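You operate a simulated robot arm through the tools that you are given. There is no shell and no other tool.

You are at the controls of a simulated robot arm. One attempt, no reset.

JOB
Line up the green wrapper, the beige stamp with plain knob, the clear dosing ball (pot) and the white scrubbing brush from the worktop by the window wall side by side in the free space on the worktop by the window wall, so that, seen from the front, the beige stamp with plain knob stands somewhere left of the white scrubbing brush; the beige stamp with plain knob is at one of the ends; the green wrapper is not next to the white scrubbing brush; the green wrapper stands somewhere left of the white scrubbing brush. Left, right, front and back are as seen from the side where you work. Leave all else as you found it, and nothing knocked over.

It is judged by the outcome, as a careful person would: the job done as asked, and still so three seconds after it is handed in. It fails if anything else is knocked over, pushed out of place, dropped, spilled or broken.

ROBOT AND FRAMES
A 7-joint arm with a two-finger parallel gripper, fixed in place. Base frame: the origin is at the foot of the arm, x ahead of it, y to its left, z up; the work surface is at about z = 0. Lengths are in mm, angles in rad, forces in N, time in s.
With the tool pointing down near the work surface it reaches from about 240 to 620 mm from the base axis. Its first joint turns from -1.152 to 1.152 rad. Payload 2.6 kg.
Tool frame: the origin (TCP) lies between the finger pads and is the grasp point; the fingertips stand 30 mm ahead of it; z points along the fingers, y is the line along which they close. The gripper opens to 94 mm. The fingers are 28 mm wide and 10 mm thick; the gripper's body (50 by 96 mm) begins 55 mm behind the TCP.
Orientation is told as [roll, pitch, yaw] about the base's x, y, z axes, in that order, counted from this pose: with the fingers straight down and closing along the base's y, the tool's x points along the base's -x, its y along +y and its z along -z.

CONTROLS
- The arm moves only by the tool play_rows. Its argument "plan" is a list of rows, each a list of 7 numbers: the shift along the base's x, y, z in mm, then the turn, a rotation vector about the base's x, y, z in rad, then the finger opening in mm, from 0 to 94. In form: [[dx, dy, dz, rx, ry, rz, claw], ...]. A call has 1 to 20 rows; each row is the pose to reach, as a shift and turn from the pose commanded when the call began. A row lasts 0.2 s, in which the tool goes at most 50 mm and 0.15 rad; a call with a longer step from one row to the next is refused whole, and so is a gripper value outside its range. Where a pose cannot be reached the arm comes as near as it can. A force on the tool above 40 N (or 10 N above the force at the start of the call, whichever is more), or a blocked arm, ends the call early, and 0.2 s more pass. The fingers move at their own pace (about 72 mm/s each) and stop on an object; they squeeze with about 25 N. The grip force told is the motor's: it shows also when the fingers shut on nothing. Time passes only in rows, and 0.2 s behind the last, so rows that repeat a pose let the fingers close. It gives the time, the measured TCP pose, the force on the tool (base axes), the opening and the grip force at its end, in the units of the frame above (readings bear some noise), with the torque about the TCP (base axes, N m) and any sound that the robot's microphone picked up, and new pictures: "pictures" is both (left out), scene, wrist or none.
- Cameras (640 x 400 px; columns grow to the right, rows downward): "scene" is fixed at [7.2, 424, 555]; the picture's right is [-0.95, -0.32, 0.00], its down [-0.24, 0.69, -0.69] and it looks along [0.22, -0.65, -0.73] (base axes); focal length 217 px, centre (320, 200). "wrist" rides on the gripper at [76, 14, -102] in the tool frame; the picture's right is [-0.18, 0.98, 0.00], its down [-0.75, -0.14, -0.64] and it looks along [-0.63, -0.12, 0.77] (tool axes); focal length 243 px, centre (320, 200). There is no depth. A picture from a camera that has moved, and an enlarged one, comes with that camera's place and axes in the base frame and with its lens. The place of the scene camera against the robot may be out by one fixed shift of up to 12 mm in any direction.
- inspect(camera, box): a new picture of the part [left, top, right, bottom] of that camera's present view, enlarged. The clock stands still meanwhile.
- sign_off(): hands the job in; it is judged then, once.

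Places have to be worked out from the pictures, the camera data and where the tool is seen. Open the gripper and draw the arm clear of the work before you hand the job in, unless the task says otherwise.

The tools are called by a JSON object that holds its "name" and its "arguments". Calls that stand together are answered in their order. play_rows: Moves the arm, as the interface text tells. Its arguments: {"type":"object","properties":{"plan":{"type":"array","items":{"type":"array","items":{"type":"number"}}},"pictures":{"type":"string","enum":["both","scene","wrist","none"]}},"required":["plan"]} The other tools are called the same way: inspect (camera, box) takes an enlarged picture of a part of a camera's view; sign_off () hands the job in.

At the start:

```text
time_s: 0.0
tcp_pos: [397.9, 40.1, 294.2]
tool_rot: [0.001, 0.0, 0.0]
ft_force: [0.8, -0.2, 0.2]
moment: [0.01, -0.01, 0.04]
width: 94.0
gripper_force: 0.0
```

scene: 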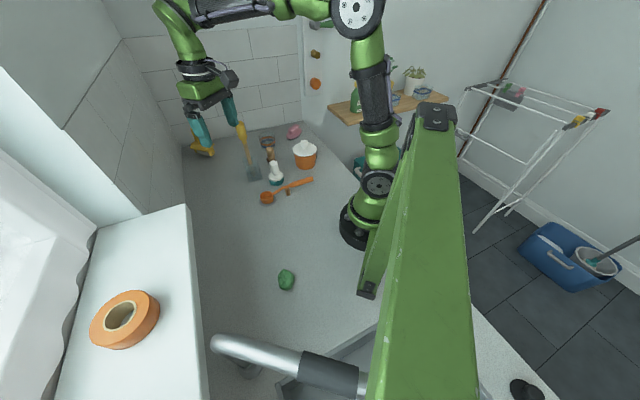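
wrist: 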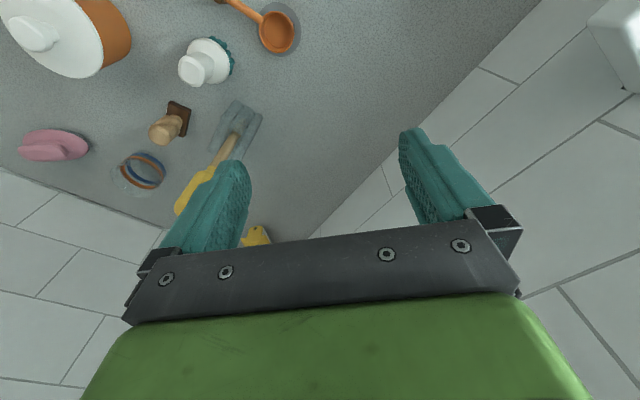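

The pictures show the worktop with a green crumpled item, a cluster of objects on the -y side and the arm above. I'll take enlarged looks at both views to identify the objects.

{"name": "inspect", "arguments": {"camera": "scene", "box": [180, 100, 380, 225]}}

{"name": "inspect", "arguments": {"camera": "scene", "box": [180, 200, 400, 338]}}

{"name": "inspect", "arguments": {"camera": "wrist", "box": [0, 0, 320, 200]}}

```text
3.20 times, centred on (280, 162) of scene
camera zoom: at [7.2, 424.0, 555.0], right [-0.95, -0.32, 0.0], down [-0.24, 0.69, -0.69], along [0.22, -0.65, -0.73], focal length 693 px, centre (448, 320)
```

zoom: 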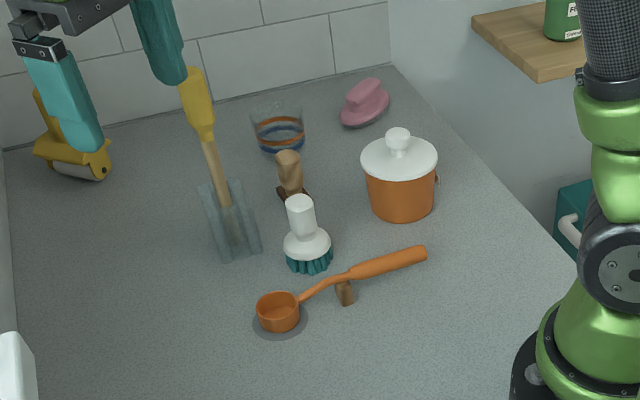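

```text
2.90 times, centred on (290, 269) of scene
camera zoom: at [7.2, 424.0, 555.0], right [-0.95, -0.32, 0.0], down [-0.24, 0.69, -0.69], along [0.22, -0.65, -0.73], focal length 628 px, centre (407, 0)
```

zoom: 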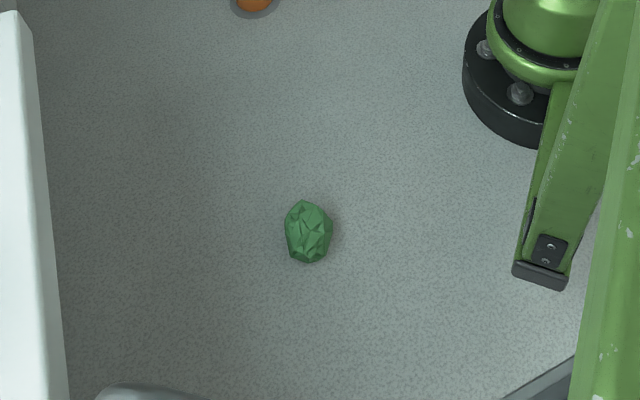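

```text
2.00 times, centred on (160, 100) of wrist
camera zoom: at [321.5, 54.8, 396.0], right [0.18, 0.98, 0.0], down [0.75, -0.14, 0.64], along [0.63, -0.12, -0.77], focal length 485 px, centre (640, 400)
```

zoom: 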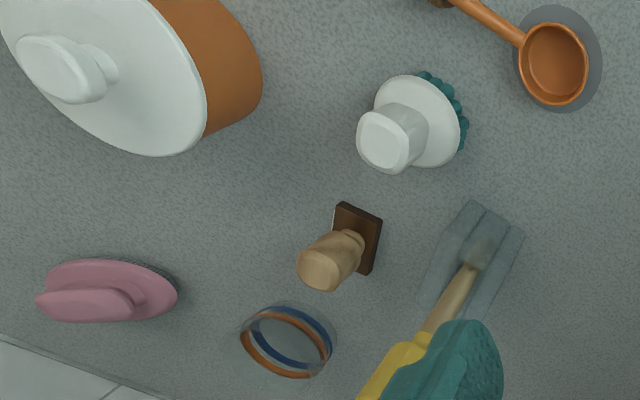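

The four objects are identified: green wrapper near (161,235), stamp near (432,-204), clear cup near (502,-306) and white brush near (360,-99). A tall spatula stands near (468,-112). The worktop is turned about 45° to the base: its front edge is the line x+y≈-142 and left is (-1,1)/√2. The order must be stamp, wrapper, ball, brush from left to right. I'll start by hovering over the wrapper with yaw +45°.

{"name": "play_rows", "arguments": {"plan": [[-30, 24, -17, 0, 0, 0.1, 94], [-60, 48, -34, 0, 0, 0.2, 94], [-90, 73, -50, 0, 0, 0.3, 94], [-120, 98, -67, 0, 0, 0.4, 94], [-150, 122, -84, 0, 0, 0.5, 94], [-180, 147, -100, 0, 0, 0.6, 94], [-210, 172, -117, 0, 0, 0.7, 94], [-237, 195, -134, 0, 0, 0.785, 94], [-237, 195, -134, 0, 0, 0.785, 94]], "pictures": "both"}}

```text
time_s: 2.0
tcp_pos: [160.8, 236.3, 159.4]
tool_rot: [0.0, -0.001, 0.784]
ft_force: [0.5, 0.2, 0.6]
moment: [-0.01, 0.0, 0.01]
width: 93.5
gripper_force: 0.0
camera wrist: at [96.2, 192.6, 261.9], right [-0.57, 0.83, 0.0], down [0.63, 0.43, 0.64], along [0.53, 0.36, -0.77], focal length 243 px, centre (320, 200)
```

scene: 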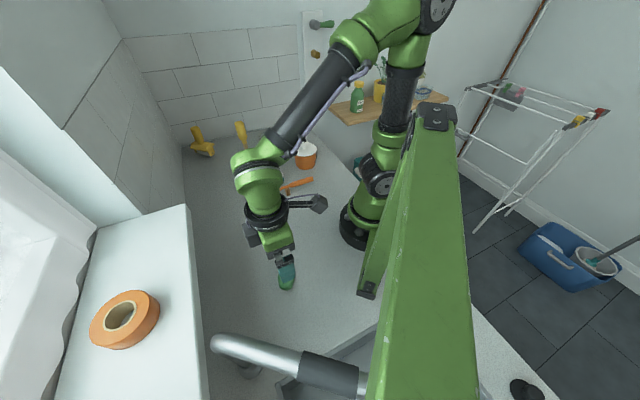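
wrist: 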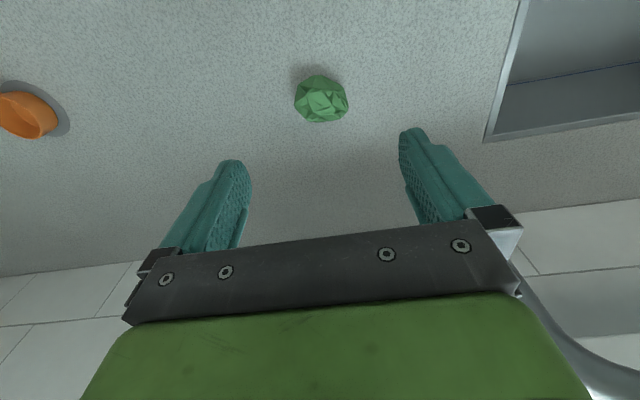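

The wrapper projects to about (160.5, 237) and is roughly 50 mm wide, well centred under the tool. I'll descend and close on it.

{"name": "play_rows", "arguments": {"plan": [[0, 0.5, -40, 0, 0, 0, 94], [0, 0.5, -75, 0, 0, 0, 94], [0, 0.5, -105, 0, 0, 0, 94], [0, 0.5, -122, 0, 0, 0, 94], [0, 0.5, -123, 0, 0, 0, 94], [0, 0.5, -123, 0, 0, 0, 70], [0, 0.5, -123, 0, 0, 0, 50], [0, 0.5, -123, 0, 0, 0, 35], [0, 0.5, -123, 0, 0, 0, 30], [0, 0.5, -123, 0, 0, 0, 30]], "pictures": "wrist"}}

```text
time_s: 4.2
tcp_pos: [160.7, 235.0, 36.2]
tool_rot: [-0.002, 0.0, 0.788]
ft_force: [0.6, 0.4, -0.2]
moment: [0.03, -0.05, 0.02]
width: 53.3
gripper_force: 24.7
camera wrist: at [96.5, 192.2, 138.3], right [-0.56, 0.83, 0.0], down [0.63, 0.43, 0.64], along [0.53, 0.36, -0.77], focal length 243 px, centre (320, 200)
```

wrist: 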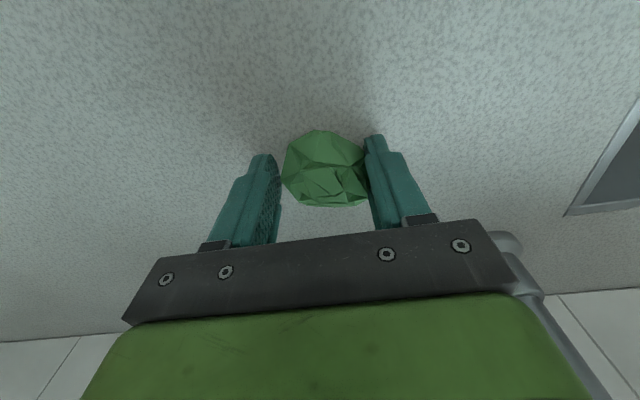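

The fingers stopped at 53 mm with full grip force, so the wrapper is held. I'll lift it slightly, carry it to about (207, 252), set it down, release and rise.

{"name": "play_rows", "arguments": {"plan": [[0, 0, 15, 0, 0, 0, 30], [0, 0, 35, 0, 0, 0, 30], [15, 5, 40, 0, 0, 0, 30], [32, 11, 40, 0, 0, 0, 30], [46.5, 16, 40, 0, 0, 0, 30], [46.5, 16, 25, 0, 0, 0, 30], [46.5, 16, 10, 0, 0, 0, 30], [46.5, 16, 3, 0, 0, 0, 30], [46.5, 16, 0.5, 0, 0, 0, 30], [46.5, 16, 0.5, 0, 0, 0, 30]], "pictures": "wrist"}}

```text
time_s: 6.4
tcp_pos: [206.7, 251.2, 35.4]
tool_rot: [0.0, -0.001, 0.783]
ft_force: [-0.6, 0.8, 0.0]
moment: [0.03, -0.03, 0.0]
width: 52.9
gripper_force: 25.0
camera wrist: at [142.6, 208.4, 139.0], right [-0.56, 0.83, 0.0], down [0.63, 0.43, 0.64], along [0.53, 0.36, -0.77], focal length 243 px, centre (320, 200)
```

wrist: 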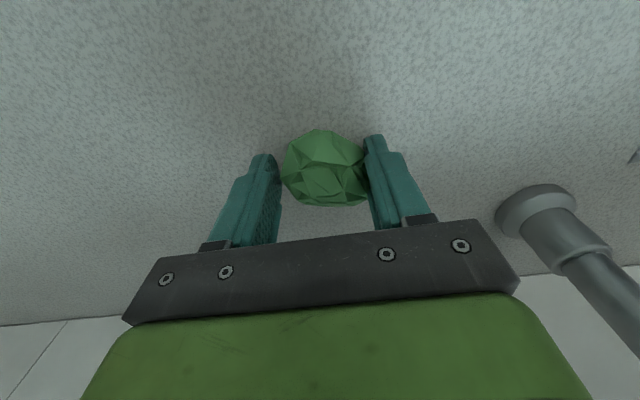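

The wrapper is down at the target with nothing unusual in the readings. I'll open and rise straight up, then look.

{"name": "play_rows", "arguments": {"plan": [[46.5, 16, 0.5, 0, 0, 0, 60], [46.5, 16, 0.5, 0, 0, 0, 80], [46.5, 16, 0.5, 0, 0, 0, 80]], "pictures": "none"}}

```text
time_s: 7.2
tcp_pos: [253.7, 267.3, 37.5]
tool_rot: [0.0, -0.001, 0.786]
ft_force: [-0.2, 0.6, -0.1]
moment: [0.01, -0.01, 0.02]
width: 80.0
gripper_force: 0.1
```

My shift was counted from the new start pose, so the tool moved another (46, 16) while opening. I'll raise it straight up now and see where the wrapper is.

{"name": "play_rows", "arguments": {"plan": [[0, 0, 30, 0, 0, 0, 80], [0, 0, 70, 0, 0, 0, 80], [0, 0, 110, 0, 0, 0, 80], [0, 0, 130, 0, 0, 0, 80]], "pictures": "both"}}

```text
time_s: 8.2
tcp_pos: [254.9, 267.2, 168.4]
tool_rot: [0.001, 0.0, 0.783]
ft_force: [0.9, 1.0, 0.2]
moment: [0.01, -0.02, 0.0]
width: 80.2
gripper_force: 0.1
camera wrist: at [190.3, 223.4, 270.3], right [-0.56, 0.83, 0.0], down [0.63, 0.43, 0.64], along [0.53, 0.36, -0.77], focal length 243 px, centre (320, 200)
```

scene: 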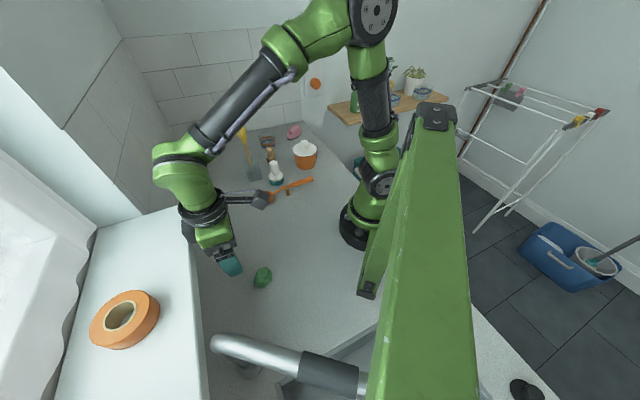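
wrist: 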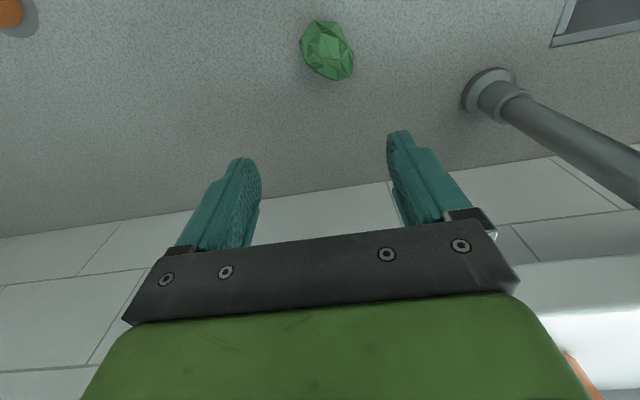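

The wrapper was nudged but is upright and now rests at about (218, 249). I'll base the row on that line (x+y≈467), with no repeat of my offset error. Next I'll hover over the brush at yaw 0, keeping away from the tall spatula.

{"name": "play_rows", "arguments": {"plan": [[11, -40, 8, 0, 0, -0.087, 80], [23, -81, 16, 0, 0, -0.174, 80], [35, -122, 24, 0, 0, -0.262, 80], [47, -163, 30, 0, 0, -0.35, 80], [59, -204, 30, 0, 0, -0.436, 80], [71, -245, 30, 0, 0, -0.523, 80], [83, -286, 30, 0, 0, -0.61, 80], [94, -327, 30, 0, 0, -0.7, 80], [106, -366, 30, 0, 0, -0.785, 80], [106, -366, 30, 0, 0, -0.785, 80]], "pictures": "both"}}

```text
time_s: 10.4
tcp_pos: [362.0, -101.9, 195.5]
tool_rot: [-0.001, 0.001, -0.001]
ft_force: [1.2, -0.2, 0.2]
moment: [-0.02, 0.02, -0.02]
width: 80.1
gripper_force: 0.1
camera wrist: at [284.0, -85.3, 298.8], right [0.19, 0.98, 0.0], down [0.75, -0.14, 0.64], along [0.63, -0.12, -0.77], focal length 243 px, centre (320, 200)
```

scene: 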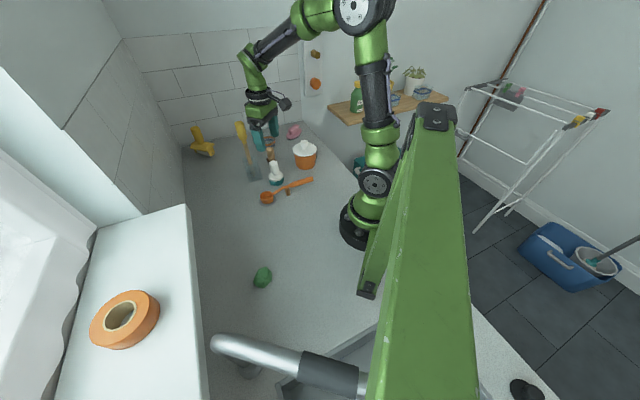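
wrist: 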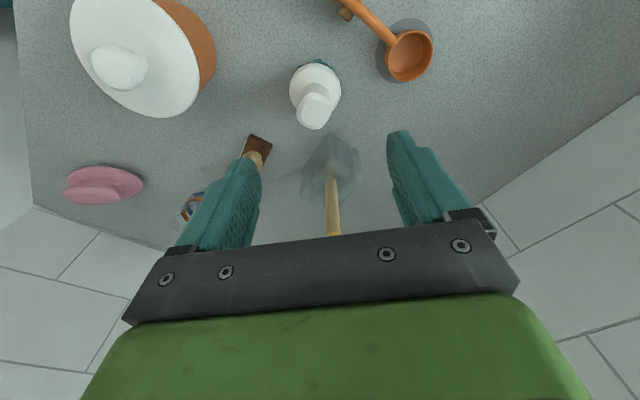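

The brush sits just under the tool: about 4 mm further to -y, with its knob top near z 85. I'll look closer at it, at the spatula next to it, and at the stamp.

{"name": "inspect", "arguments": {"camera": "wrist", "box": [160, 40, 440, 250]}}

{"name": "inspect", "arguments": {"camera": "scene", "box": [220, 110, 330, 215]}}

```text
1.90 times, centred on (300, 145) of wrist
camera zoom: at [284.0, -85.3, 298.8], right [0.19, 0.98, 0.0], down [0.75, -0.14, 0.64], along [0.63, -0.12, -0.77], focal length 462 px, centre (358, 305)
```

zoom: 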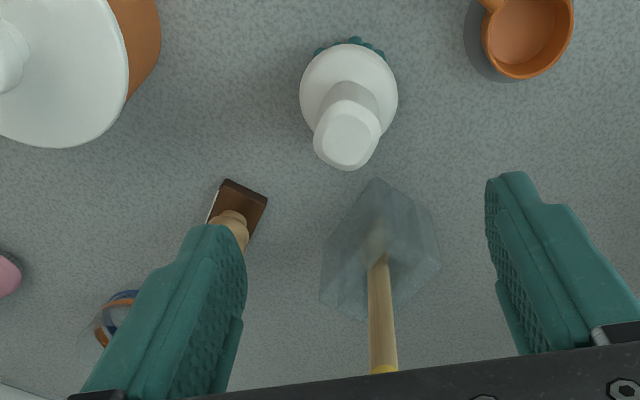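

```text
3.81 times, centred on (275, 162) of scene
camera zoom: at [7.2, 424.0, 555.0], right [-0.95, -0.32, 0.0], down [-0.24, 0.69, -0.69], along [0.22, -0.65, -0.73], focal length 826 px, centre (491, 343)
```

zoom: 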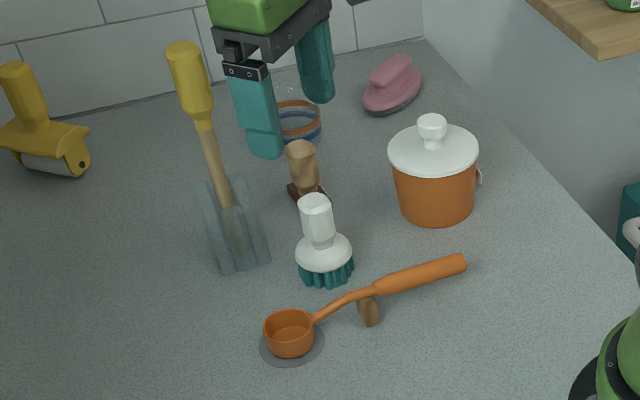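

The brush is clear on both sides of the fingers, and the spatula block's nearest corner is about 60 mm away in x. I'll descend around the brush knob with the fingertips above its disc and look before closing.

{"name": "play_rows", "arguments": {"plan": [[0, -4.4, -30, 0, 0, 0, 70], [0, -4.4, -65, 0, 0, 0, 70], [0, -4.4, -95, 0, 0, 0, 70], [0, -4.4, -115, 0, 0, 0, 70], [0, -4.4, -126, 0, 0, 0, 70], [0, -4.4, -126, 0, 0, 0, 70]], "pictures": "wrist"}}

```text
time_s: 11.8
tcp_pos: [359.4, -103.1, 70.8]
tool_rot: [0.0, -0.002, -0.001]
ft_force: [0.1, -0.1, 0.6]
moment: [0.04, 0.05, 0.0]
width: 70.0
gripper_force: 0.1
camera wrist: at [282.3, -87.9, 173.3], right [0.18, 0.98, 0.0], down [0.75, -0.14, 0.64], along [0.63, -0.12, -0.77], focal length 243 px, centre (320, 200)
```

wrist: 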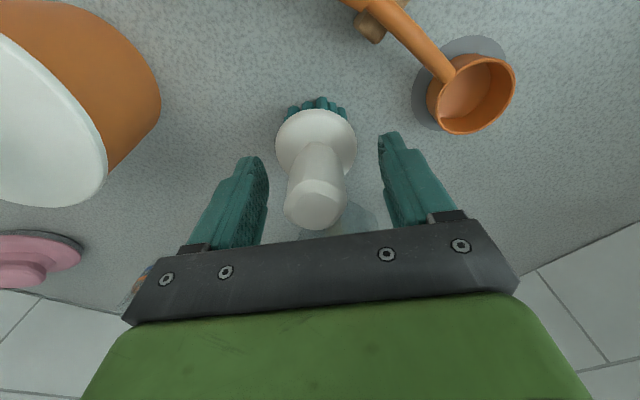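

The knob is centred between the fingers to within about 2 mm. I'll close on it and lift straight up.

{"name": "play_rows", "arguments": {"plan": [[0, -1.8, 0, 0, 0, 0, 50], [0, -1.8, 0, 0, 0, 0, 30], [0, -1.8, 0, 0, 0, 0, 10], [0, -1.8, 0, 0, 0, 0, 10], [0, -1.8, 0, 0, 0, 0, 10], [0, -1.8, 15, 0, 0, 0, 10], [0, -1.8, 40, 0, 0, 0, 10], [0, -1.8, 80, 0, 0, 0, 10], [0, -1.8, 120, 0, 0, 0, 10]], "pictures": "wrist"}}

```text
time_s: 13.8
tcp_pos: [361.8, -104.4, 191.7]
tool_rot: [-0.001, 0.001, -0.002]
ft_force: [0.0, 0.5, -0.7]
moment: [0.0, 0.03, 0.0]
width: 41.4
gripper_force: 25.2
camera wrist: at [284.8, -90.2, 293.8], right [0.19, 0.98, 0.0], down [0.75, -0.14, 0.64], along [0.63, -0.12, -0.77], focal length 243 px, centre (320, 200)
```

wrist: 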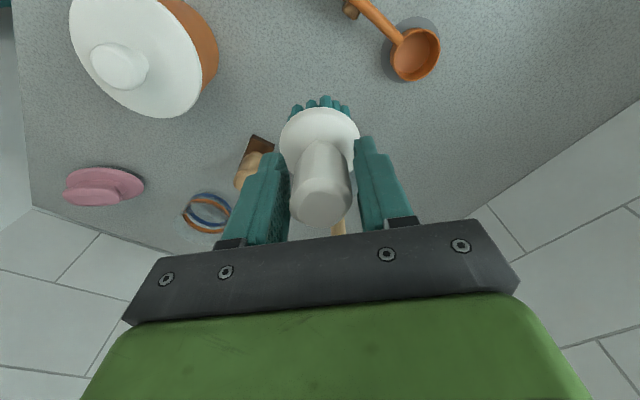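

The brush is lifted and held at a 41 mm opening. I'll check how it sits in the fingers before carrying it.

{"name": "inspect", "arguments": {"camera": "wrist", "box": [220, 80, 420, 250]}}

{"name": "inspect", "arguments": {"camera": "scene", "box": [200, 80, 340, 210]}}

```text
2.35 times, centred on (320, 165) of wrist
camera zoom: at [284.8, -90.2, 293.8], right [0.19, 0.98, 0.0], down [0.75, -0.14, 0.64], along [0.63, -0.12, -0.77], focal length 571 px, centre (320, 282)
```

zoom: 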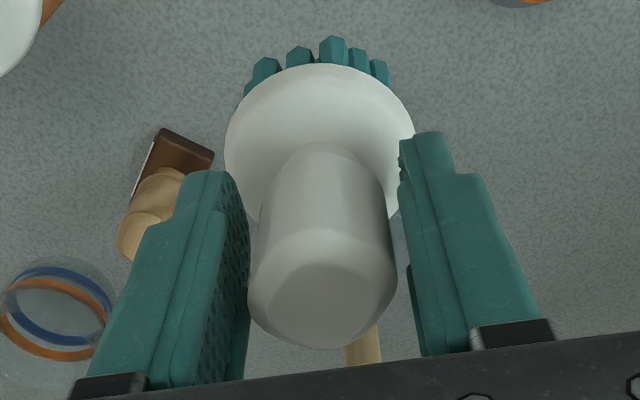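

```text
3.08 times, centred on (270, 145) of scene
camera zoom: at [7.2, 424.0, 555.0], right [-0.95, -0.32, 0.0], down [-0.24, 0.69, -0.69], along [0.22, -0.65, -0.73], focal length 667 px, centre (474, 369)
```

zoom: 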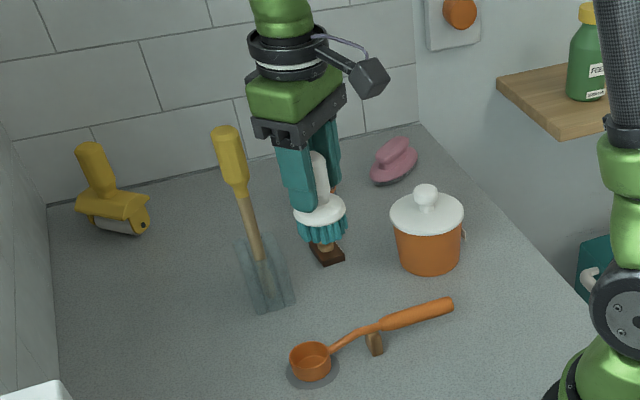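

The fingertips hold the brush at the flare of its disc. It hangs upright and is firmly lifted. I'll carry it gently over to about (346, 121) and lower most of the way.

{"name": "play_rows", "arguments": {"plan": [[-1, 15, 0, 0, 0, 0, 10], [-2, 40, 0, 0, 0, 0, 10], [-4, 70, 0, 0, 0, 0, 10], [-6, 100, 0, 0, 0, 0, 10], [-8, 130, 0, 0, 0, 0, 10], [-10, 160, 0, 0, 0, 0, 10], [-12, 190, 0, 0, 0, 0, 10], [-13, 215, 0, 0, 0, 0, 10], [-14, 228.7, 0, 0, 0, 0, 10], [-14, 228.7, -25, 0, 0, 0, 10], [-14, 228.7, -55, 0, 0, 0, 10], [-14, 228.7, -85, 0, 0, 0, 10], [-14, 228.7, -100, 0, 0, 0, 10], [-14, 228.7, -105, 0, 0, 0, 10]], "pictures": "both"}}

```text
time_s: 16.8
tcp_pos: [345.2, 122.9, 86.2]
tool_rot: [0.0, 0.0, 0.0]
ft_force: [0.6, 0.0, -0.7]
moment: [0.0, 0.02, 0.01]
width: 41.8
gripper_force: 24.8
camera wrist: at [269.1, 138.6, 189.8], right [0.18, 0.98, 0.0], down [0.75, -0.14, 0.64], along [0.63, -0.12, -0.77], focal length 243 px, centre (320, 200)
```

scene: 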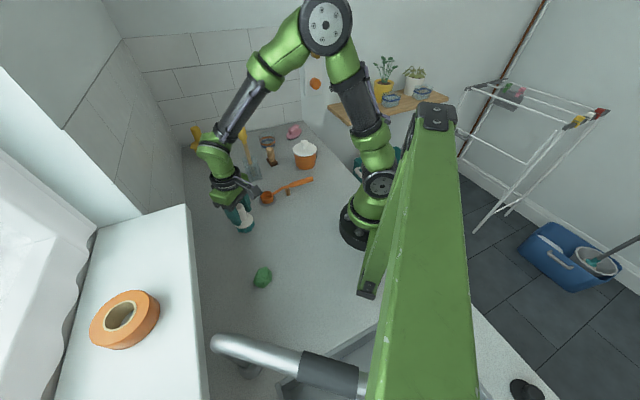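
wrist: 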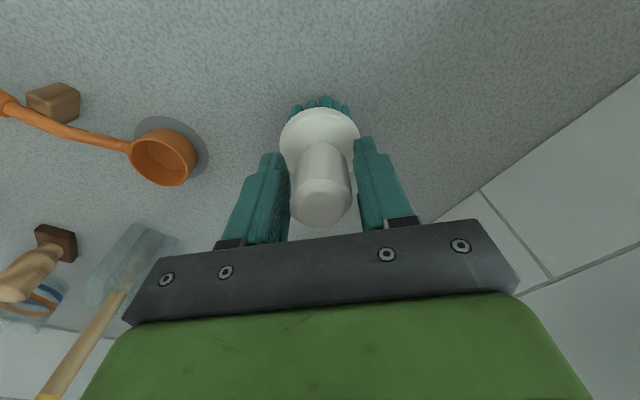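

The brush is still upright in the grip, about 15 mm above the surface. I'll lower it until it touches down.

{"name": "play_rows", "arguments": {"plan": [[0, 0, -8, 0, 0, 0, 10], [0, 0, -13, 0, 0, 0, 10], [0, 0, -14.7, 0, 0, 0, 10], [0, 0, -14.7, 0, 0, 0, 10]], "pictures": "wrist"}}

```text
time_s: 17.8
tcp_pos: [346.8, 123.7, 72.3]
tool_rot: [0.001, -0.001, -0.001]
ft_force: [-0.2, 0.0, -0.7]
moment: [0.01, -0.03, 0.01]
width: 41.7
gripper_force: 25.2
camera wrist: at [268.7, 138.6, 174.4], right [0.18, 0.98, 0.0], down [0.75, -0.14, 0.64], along [0.63, -0.12, -0.77], focal length 243 px, centre (320, 200)
```

wrist: 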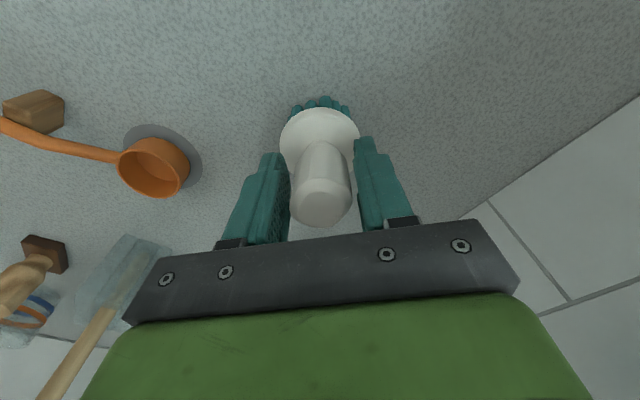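

The height matches the pick height within a fraction of a millimetre. I'll lower 0.8 mm more, open gradually, then rise straight up.

{"name": "play_rows", "arguments": {"plan": [[0, 0, -0.8, 0, 0, 0, 30], [0, 0, -0.8, 0, 0, 0, 50], [0, 0, -0.8, 0, 0, 0, 65], [0, 0, -0.8, 0, 0, 0, 70], [0, 0, 20, 0, 0, 0, 70], [0, 0, 50, 0, 0, 0, 70], [0, 0, 90, 0, 0, 0, 70], [0, 0, 125, 0, 0, 0, 70]], "pictures": "both"}}

```text
time_s: 19.6
tcp_pos: [347.0, 122.8, 195.4]
tool_rot: [0.001, 0.002, 0.001]
ft_force: [-0.2, 0.3, 0.6]
moment: [0.02, 0.0, 0.0]
width: 70.1
gripper_force: 0.0
camera wrist: at [270.5, 137.8, 298.6], right [0.18, 0.98, 0.0], down [0.75, -0.14, 0.64], along [0.63, -0.12, -0.77], focal length 243 px, centre (320, 200)
```

scene: 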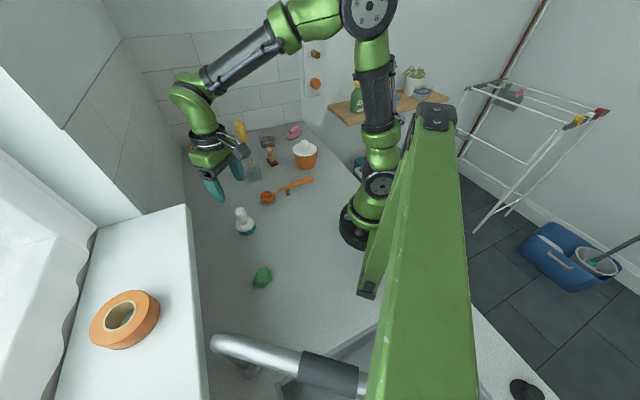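
wrist: 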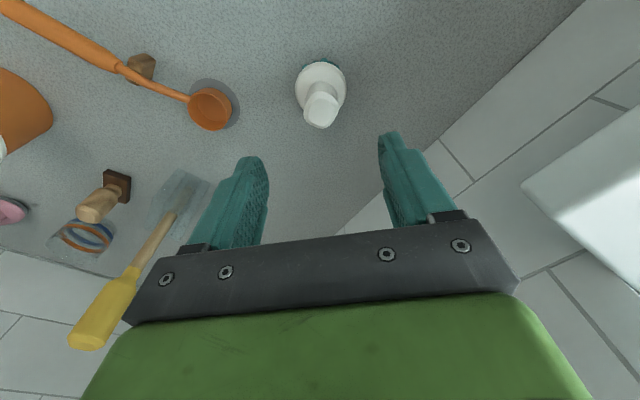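

The brush stands upright at about (346, 121) in its slot. Next comes the stamp, near (430, -201). I'll route on the near side of the tall spatula at z≈215 with yaw +45° and hover short of the stamp.

{"name": "play_rows", "arguments": {"plan": [[0, -40, 10, 0, 0, 0.05, 60], [-2, -85, 18, 0, 0, 0.12, 60], [-4, -130, 18, 0, 0, 0.2, 60], [-5, -175, 18, 0, 0, 0.3, 60], [0, -215, 18, 0, 0, 0.4, 60], [15, -250, 18, 0, 0, 0.5, 60], [35, -280, 18, 0, 0, 0.6, 60], [58, -302, 18, 0, 0, 0.7, 60], [79, -321, 18, 0, 0, 0.785, 60], [79, -321, 18, 0, 0, 0.785, 60]], "pictures": "both"}}

```text
time_s: 21.8
tcp_pos: [424.8, -198.2, 213.2]
tool_rot: [-0.001, 0.001, 0.786]
ft_force: [1.4, 1.0, -0.5]
moment: [0.01, 0.04, 0.03]
width: 60.0
gripper_force: 0.1
camera wrist: at [361.1, -240.8, 315.5], right [-0.56, 0.83, 0.0], down [0.63, 0.43, 0.64], along [0.53, 0.36, -0.77], focal length 243 px, centre (320, 200)
```

scene: 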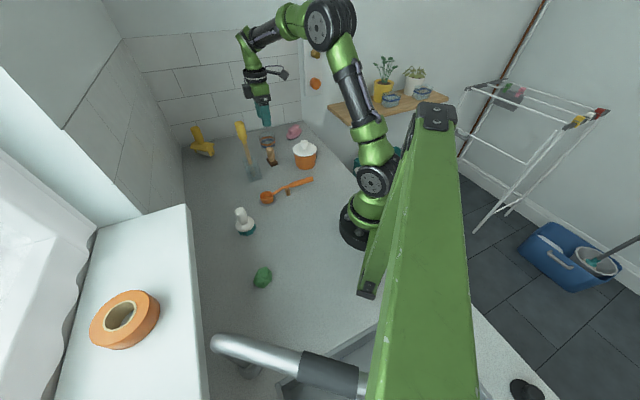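
wrist: 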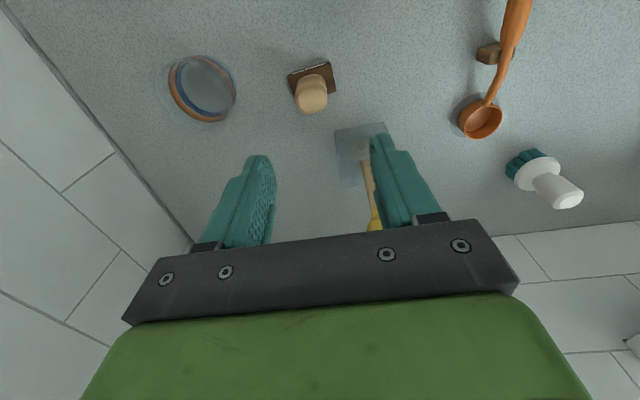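

The stamp lies about 9 mm to the image left of the tool axis, which puts it near (429, -208). I'll shift over it and descend partway to recheck alignment.

{"name": "play_rows", "arguments": {"plan": [[4.5, -8.8, -5, 0, 0, 0, 60], [4.5, -8.8, -40, 0, 0, 0, 56], [4.5, -8.8, -75, 0, 0, 0, 56], [4.5, -8.8, -100, 0, 0, 0, 56], [4.5, -8.8, -110, 0, 0, 0, 56], [4.5, -8.8, -110, 0, 0, 0, 56]], "pictures": "wrist"}}

```text
time_s: 23.2
tcp_pos: [430.9, -207.6, 103.9]
tool_rot: [-0.002, 0.002, 0.783]
ft_force: [-0.2, 0.4, 1.5]
moment: [-0.02, 0.02, -0.01]
width: 56.1
gripper_force: 0.0
camera wrist: at [365.8, -250.3, 206.1], right [-0.56, 0.83, 0.0], down [0.63, 0.43, 0.64], along [0.53, 0.36, -0.77], focal length 243 px, centre (320, 200)
```

wrist: 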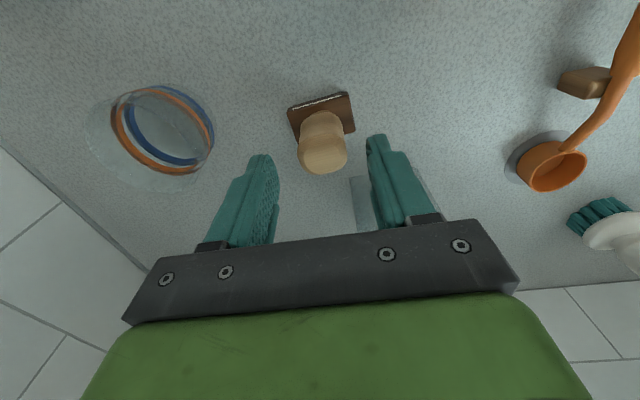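

The stamp is centred between the fingers. I'll go down to grip height, with the tips about 25 mm above the surface, then close and lift straight up.

{"name": "play_rows", "arguments": {"plan": [[1, 1, -25, 0, 0, 0, 56], [1, 1, -45, 0, 0, 0, 56], [1, 1, -50, 0, 0, 0, 56], [1, 1, -50, 0, 0, 0, 40], [1, 1, -50, 0, 0, 0, 20], [1, 1, -50, 0, 0, 0, 10], [1, 1, -50, 0, 0, 0, 10], [1, 1, -50, 0, 0, 0, 10]], "pictures": "wrist"}}

```text
time_s: 25.0
tcp_pos: [430.3, -205.0, 53.5]
tool_rot: [-0.002, -0.001, 0.786]
ft_force: [-1.1, -0.5, -0.2]
moment: [0.03, 0.01, 0.0]
width: 36.4
gripper_force: 24.8
camera wrist: at [366.4, -248.1, 156.6], right [-0.56, 0.83, 0.0], down [0.63, 0.43, 0.64], along [0.53, 0.36, -0.77], focal length 243 px, centre (320, 200)
```

wrist: 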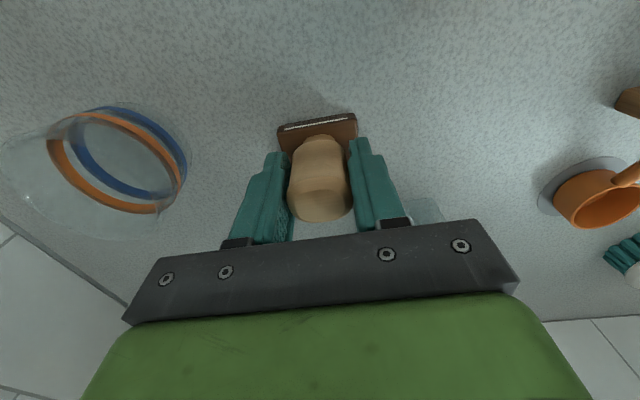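

The stamp is gripped at 36 mm opening and its base has turned square with the fingers. I'll lift it slowly straight up.

{"name": "play_rows", "arguments": {"plan": [[0, 0, 8, 0, 0, 0, 10], [0, 0, 25, 0, 0, 0, 10], [0, 0, 55, 0, 0, 0, 10], [0, 0, 90, 0, 0, 0, 10], [0, 0, 125, 0, 0, 0, 10], [0, 0, 155, 0, 0, 0, 10], [0, 0, 165, 0, 0, 0, 10]], "pictures": "both"}}

```text
time_s: 26.6
tcp_pos: [430.5, -206.2, 218.5]
tool_rot: [0.0, -0.001, 0.785]
ft_force: [0.1, 0.1, -0.4]
moment: [0.03, -0.01, 0.0]
width: 36.1
gripper_force: 24.8
camera wrist: at [366.6, -248.0, 320.9], right [-0.56, 0.83, 0.0], down [0.63, 0.43, 0.64], along [0.53, 0.36, -0.77], focal length 243 px, centre (320, 200)
```

scene: 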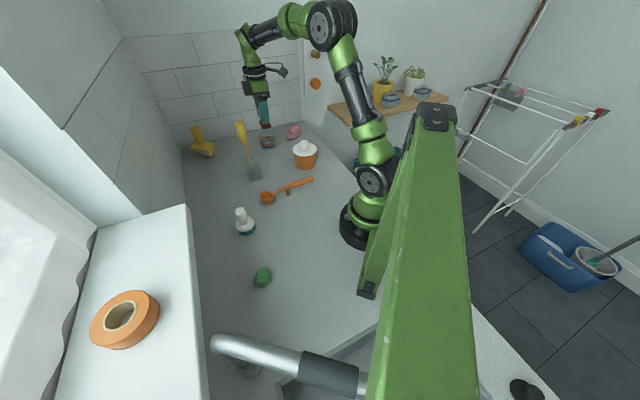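
wrist: 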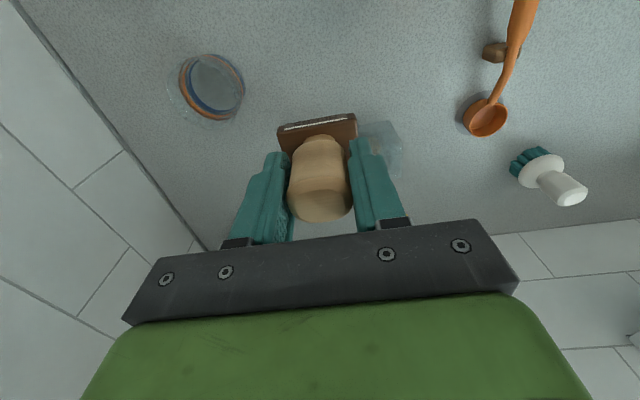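

The stamp is held upright and the surroundings are undisturbed. I'll carry it back on the near side of the spatula and over the free area to a hover above its slot at about (170, 297).

{"name": "play_rows", "arguments": {"plan": [[-16, 15, 0, 0, 0, 0, 10], [-33, 30, 0, 0, 0, 0, 10], [-49, 44, 0, 0, 0, 0, 10], [-60, 75, 0, 0, 0, 0, 10], [-73, 107, 0, 0, 0, 0, 10], [-85, 138, 0, 0, 0, 0, 10], [-100, 178, 0, 0, 0, 0, 10], [-118, 217, 0, 0, 0, 0, 10], [-136, 257, 0, 0, 0, 0, 10], [-154, 297, 0, 0, 0, 0, 10], [-173, 336, 0, 0, 0, 0, 10], [-193, 374, 0, 0, 0, 0, 10], [-213, 412, 0, 0, 0, 0, 10], [-232, 448, 0, 0, 0, 0, 10], [-248, 480, 0, 0, 0, 0, 10], [-260, 505, 0, 0, 0, 0, 10], [-260, 505, -20, 0, 0, 0, 10], [-260, 505, -50, 0, 0, 0, 10], [-260, 505, -70, 0, 0, 0, 10], [-260, 505, -70, 0, 0, 0, 10]], "pictures": "both"}}

```text
time_s: 30.8
tcp_pos: [169.1, 299.9, 149.2]
tool_rot: [0.001, 0.001, 0.784]
ft_force: [0.0, -0.7, -0.2]
moment: [0.02, -0.01, 0.0]
width: 36.3
gripper_force: 24.0
camera wrist: at [104.6, 257.0, 252.7], right [-0.56, 0.83, 0.0], down [0.63, 0.43, 0.64], along [0.53, 0.36, -0.77], focal length 243 px, centre (320, 200)
```

scene: 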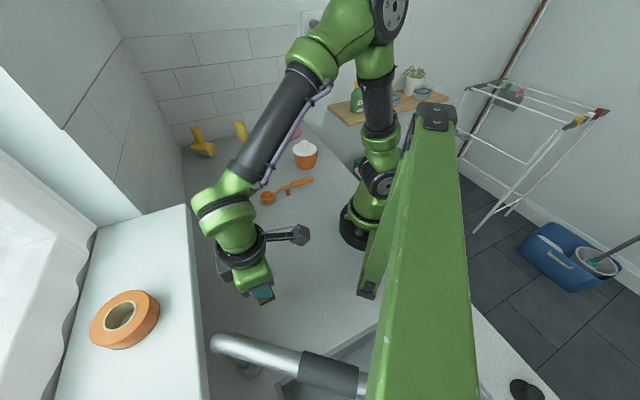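
wrist: 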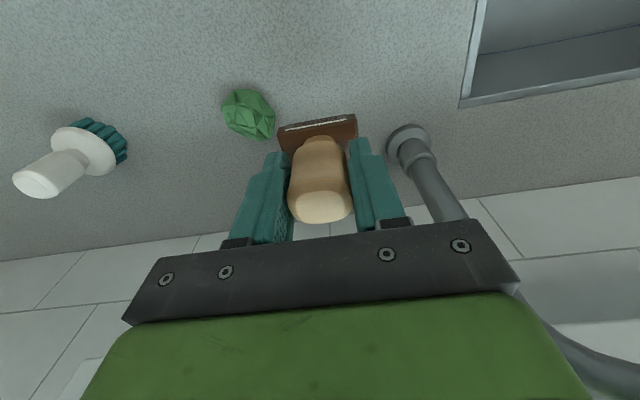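

The wrapper reads (217, 250) again, so the row line is right, and the faucet post near (156, 412) is well clear of the hand. I'll lower the stamp to just above the surface.

{"name": "play_rows", "arguments": {"plan": [[0, 0, -25, 0, 0, 0, 10], [0, 0, -55, 0, 0, 0, 10], [0, 0, -80, 0, 0, 0, 10], [0, 0, -90, 0, 0, 0, 10], [0, 0, -94.2, 0, 0, 0, 10], [0, 0, -94.8, 0, 0, 0, 10], [0, 0, -94.8, 0, 0, 0, 10]], "pictures": "wrist"}}

```text
time_s: 32.4
tcp_pos: [170.5, 299.1, 54.0]
tool_rot: [0.001, 0.0, 0.785]
ft_force: [0.6, -0.4, 0.3]
moment: [0.0, -0.01, -0.04]
width: 36.3
gripper_force: 25.4
camera wrist: at [106.0, 256.2, 157.7], right [-0.56, 0.83, 0.0], down [0.63, 0.43, 0.64], along [0.53, 0.36, -0.77], focal length 243 px, centre (320, 200)
```

wrist: 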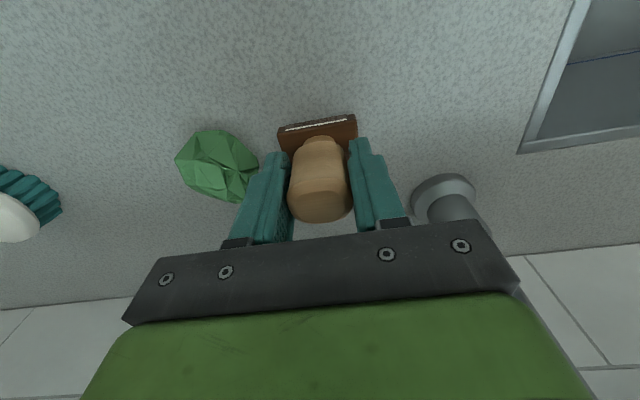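

The stamp is touching down in its slot with the wrapper close beside the left finger. I'll open only to 47 mm so as not to touch the wrapper, then rise straight up.

{"name": "play_rows", "arguments": {"plan": [[0, 0, -0.4, 0, 0, 0, 40], [0, 0, -0.4, 0, 0, 0, 46], [0, 0, -0.4, 0, 0, 0, 47], [0, 0, 10, 0, 0, 0, 47], [0, 0, 30, 0, 0, 0, 47], [0, 0, 65, 0, 0, 0, 47], [0, 0, 110, 0, 0, 0, 47], [0, 0, 150, 0, 0, 0, 47]], "pictures": "both"}}

```text
time_s: 34.2
tcp_pos: [169.0, 298.5, 206.3]
tool_rot: [0.0, 0.003, 0.785]
ft_force: [-1.0, 0.5, 0.5]
moment: [0.01, 0.05, 0.0]
width: 46.9
gripper_force: 0.0
camera wrist: at [105.8, 255.8, 309.1], right [-0.56, 0.83, 0.0], down [0.63, 0.43, 0.64], along [0.53, 0.36, -0.77], focal length 243 px, centre (320, 200)
```

scene: 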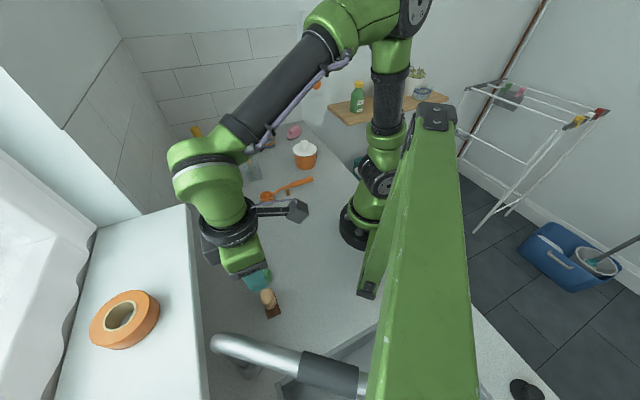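
wrist: 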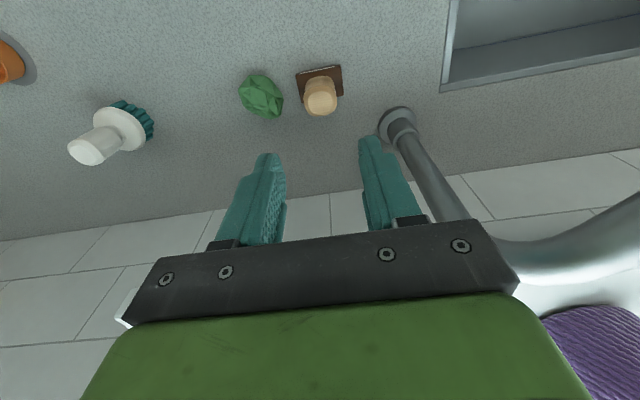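

The stamp stands upright in the leftmost slot with the wrapper beside it. Next is the clear cup near (500, -306). I'll travel back by the same safe route, turning to yaw -45° so the fingers can later close front-to-back.

{"name": "play_rows", "arguments": {"plan": [[12, -25, 10, 0, 0, -0.1, 60], [28, -57, 20, 0, 0, -0.2, 60], [47, -93, 30, 0, 0, -0.3, 60], [67, -131, 30, 0, 0, -0.42, 60], [87, -169, 30, 0, 0, -0.54, 60], [106, -208, 30, 0, 0, -0.66, 60], [124, -248, 30, 0, 0, -0.78, 60], [142, -288, 30, 0, 0, -0.9, 60], [160, -327, 30, 0, 0, -1.02, 60], [175, -367, 30, 0, 0, -1.14, 60], [187, -398, 30, 0, 0, -1.26, 60], [200, -430, 30, 0, 0, -1.38, 60], [211, -461, 30, 0, 0, -1.48, 60], [234, -491, 30, 0, 0, -1.57, 60], [258, -522, 30, 0, 0, -1.57, 60], [282, -552, 30, 0, 0, -1.57, 60], [300, -578, 30, 0, 0, -1.57, 60], [300, -578, 30, 0, 0, -1.57, 60]], "pictures": "both"}}

```text
time_s: 38.0
tcp_pos: [471.6, -276.8, 234.6]
tool_rot: [0.0, 0.001, -0.785]
ft_force: [-0.7, -0.4, 0.8]
moment: [0.0, 0.02, 0.02]
width: 60.2
gripper_force: 0.1
camera wrist: at [428.6, -213.2, 337.9], right [0.82, 0.57, 0.0], down [0.43, -0.63, 0.64], along [0.36, -0.53, -0.77], focal length 243 px, centre (320, 200)
```

scene: 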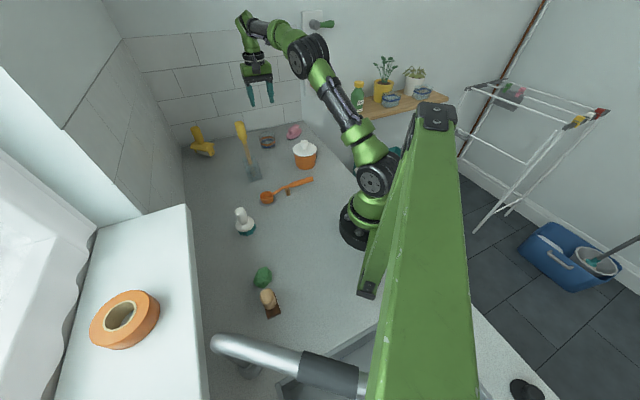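
wrist: 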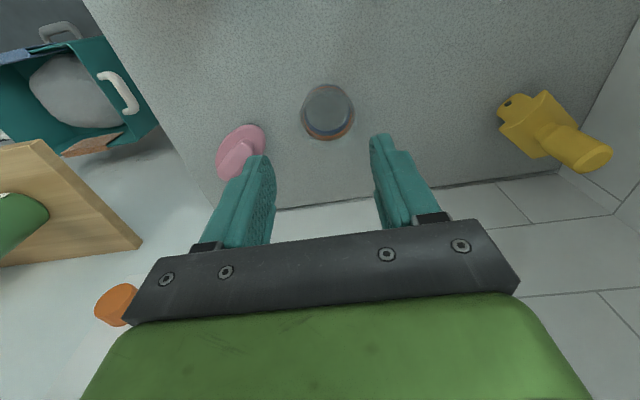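

{"name": "inspect", "arguments": {"camera": "wrist", "box": [250, 50, 410, 170]}}

{"name": "inspect", "arguments": {"camera": "scene", "box": [235, 115, 315, 165]}}

{"name": "inspect", "arguments": {"camera": "scene", "box": [210, 190, 310, 330]}}

```text
3.33 times, centred on (330, 110) of wrist
camera zoom: at [428.6, -213.2, 337.9], right [0.82, 0.57, 0.0], down [0.43, -0.63, 0.64], along [0.36, -0.53, -0.77], focal length 809 px, centre (287, 500)
```

zoom: 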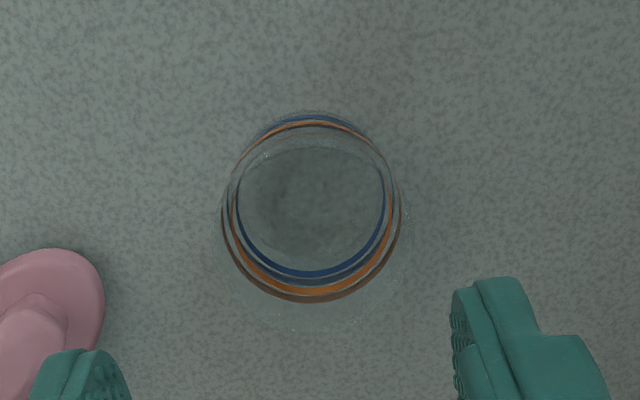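

```text
8.00 times, centred on (275, 140) of scene
camera zoom: at [7.2, 424.0, 555.0], right [-0.95, -0.32, 0.0], down [-0.24, 0.69, -0.69], along [0.22, -0.65, -0.73], focal length 1734 px, centre (680, 680)
```

zoom: 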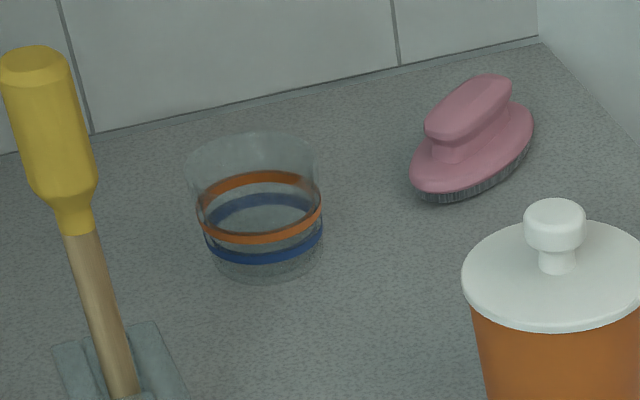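

```text
2.86 times, centred on (260, 260) of scene
camera zoom: at [7.2, 424.0, 555.0], right [-0.95, -0.32, 0.0], down [-0.24, 0.69, -0.69], along [0.22, -0.65, -0.73], focal length 619 px, centre (491, 29)
```

zoom: 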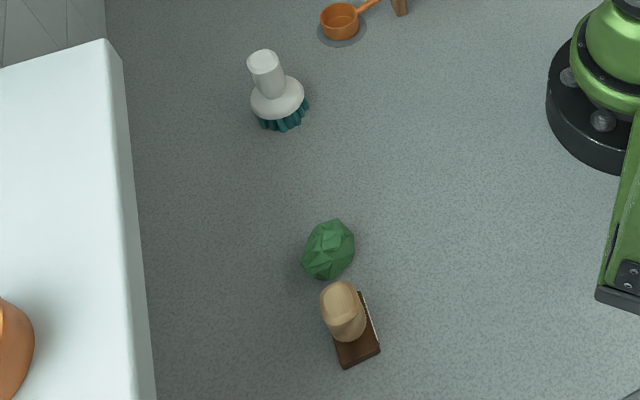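

The cup is a clear tumbler about 70 mm wide and 64 mm tall, offset from the tool by about (+35, -32), which puts it near (506, -310). I'll open fully, move over it and descend partway to check centring.

{"name": "play_rows", "arguments": {"plan": [[10, -9, 0, 0, 0, 0, 80], [23, -21, -15, 0, 0, 0, 94], [34.7, -31.7, -45, 0, 0, 0, 94], [34.7, -31.7, -80, 0, 0, 0, 94], [34.7, -31.7, -105, 0, 0, 0, 94], [34.7, -31.7, -105, 0, 0, 0, 94]], "pictures": "wrist"}}

{"name": "inspect", "arguments": {"camera": "wrist", "box": [200, 60, 440, 240]}}

```text
time_s: 39.4
tcp_pos: [504.0, -308.0, 130.5]
tool_rot: [0.0, 0.0, -0.785]
ft_force: [0.5, 0.3, -0.3]
moment: [-0.02, -0.05, 0.03]
width: 93.9
gripper_force: 0.1
camera wrist: at [460.5, -244.1, 233.5], right [0.83, 0.56, 0.0], down [0.43, -0.63, 0.64], along [0.36, -0.53, -0.77], focal length 243 px, centre (320, 200)
```

wrist: 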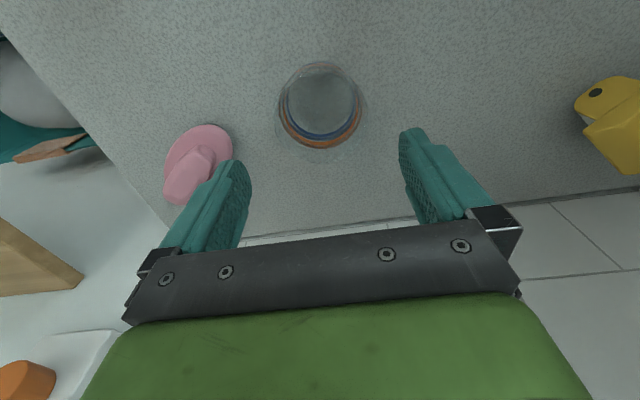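

```text
2.22 times, centred on (320, 150) of wrist
camera zoom: at [460.5, -244.1, 233.5], right [0.83, 0.56, 0.0], down [0.43, -0.63, 0.64], along [0.36, -0.53, -0.77], focal length 539 px, centre (320, 311)
```

zoom: 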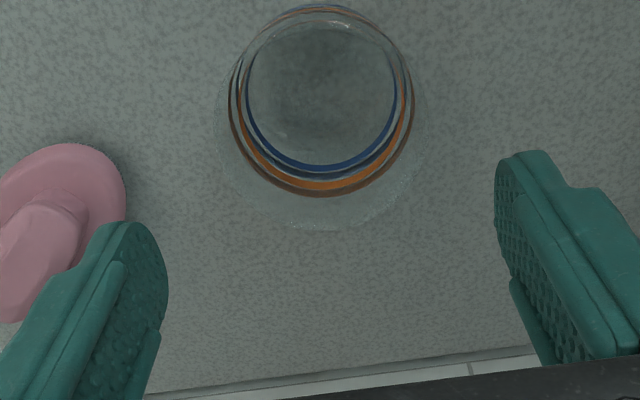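

The cup is nearly centred, with a correction of about (-2, +3.5) still needed, and the pink brush is over 30 mm clear of the left finger. I'll descend with the fingers straddling the cup and look before closing.

{"name": "play_rows", "arguments": {"plan": [[-2.1, 3.5, -10, 0, 0, 0, 94], [-2.1, 3.5, -35, 0, 0, 0, 94], [-2.1, 3.5, -60, 0, 0, 0, 94], [-2.1, 3.5, -78, 0, 0, 0, 94], [-2.1, 3.5, -86, 0, 0, 0, 94], [-2.1, 3.5, -86, 0, 0, 0, 94]], "pictures": "wrist"}}

{"name": "inspect", "arguments": {"camera": "wrist", "box": [200, 60, 440, 240]}}

```text
time_s: 40.8
tcp_pos: [504.0, -307.8, 43.9]
tool_rot: [0.0, -0.001, -0.785]
ft_force: [0.1, -0.3, -0.7]
moment: [-0.01, 0.01, 0.02]
width: 93.9
gripper_force: 0.1
camera wrist: at [459.0, -242.8, 146.5], right [0.83, 0.56, 0.0], down [0.43, -0.63, 0.64], along [0.36, -0.53, -0.77], focal length 243 px, centre (320, 200)
```

wrist: 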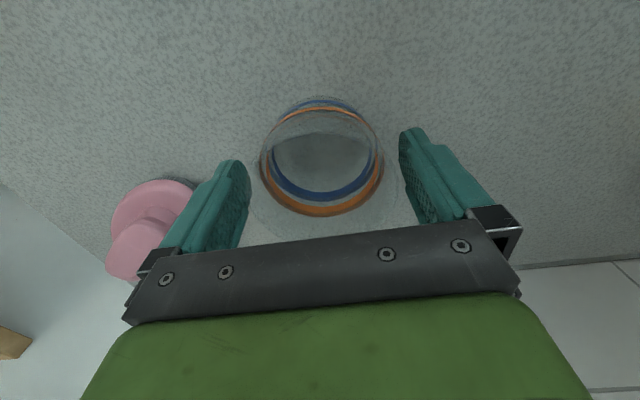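

```text
2.22 times, centred on (320, 150) of wrist
camera zoom: at [459.0, -242.8, 146.5], right [0.83, 0.56, 0.0], down [0.43, -0.63, 0.64], along [0.36, -0.53, -0.77], focal length 539 px, centre (320, 311)
```

zoom: 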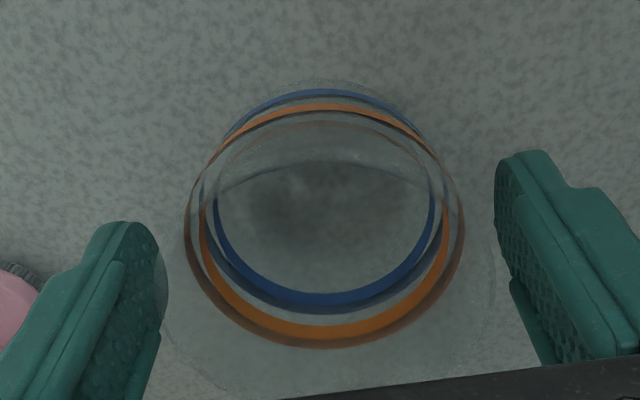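

The cup is between the fingers with clear space on both sides. I'll fine-tune by (-0.8, +3.4) and close gently.

{"name": "play_rows", "arguments": {"plan": [[-0.8, 3.4, 0, 0, 0, 0, 94], [-0.8, 3.4, 0, 0, 0, 0, 84], [-0.8, 3.4, 0, 0, 0, 0, 74], [-0.8, 3.4, 0, 0, 0, 0, 66], [-0.8, 3.4, 0, 0, 0, 0, 58], [-0.8, 3.4, 0, 0, 0, 0, 50], [-0.8, 3.4, 0, 0, 0, 0, 50]], "pictures": "wrist"}}

{"name": "inspect", "arguments": {"camera": "wrist", "box": [200, 60, 440, 240]}}

```text
time_s: 42.4
tcp_pos: [502.0, -304.5, 44.1]
tool_rot: [0.001, 0.001, -0.785]
ft_force: [0.2, 0.7, -1.0]
moment: [-0.02, -0.01, 0.02]
width: 70.7
gripper_force: 25.2
camera wrist: at [458.2, -238.6, 146.8], right [0.83, 0.56, 0.0], down [0.43, -0.63, 0.64], along [0.36, -0.53, -0.77], focal length 243 px, centre (320, 200)
```

wrist: 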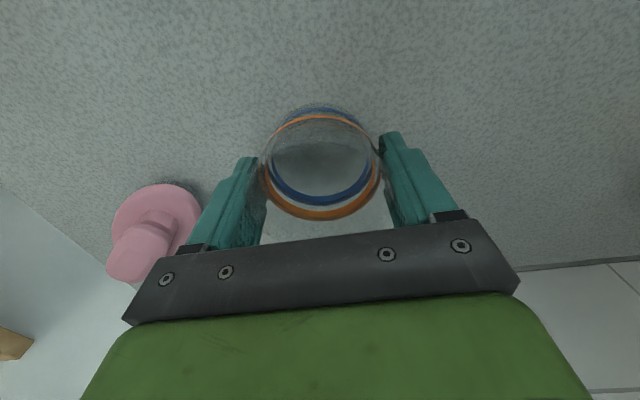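

```text
2.22 times, centred on (320, 150) of wrist
camera zoom: at [458.2, -238.6, 146.8], right [0.83, 0.56, 0.0], down [0.43, -0.63, 0.64], along [0.36, -0.53, -0.77], focal length 539 px, centre (320, 311)
```

zoom: 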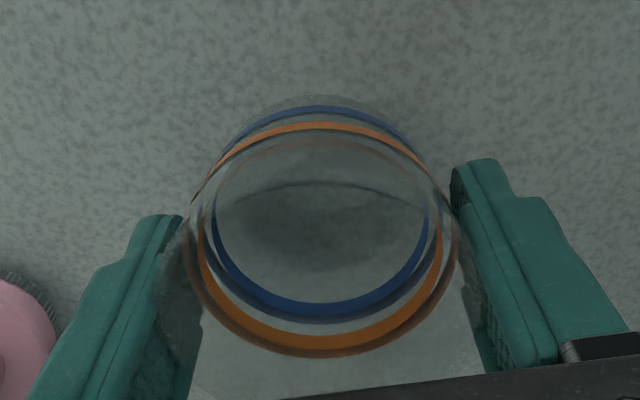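

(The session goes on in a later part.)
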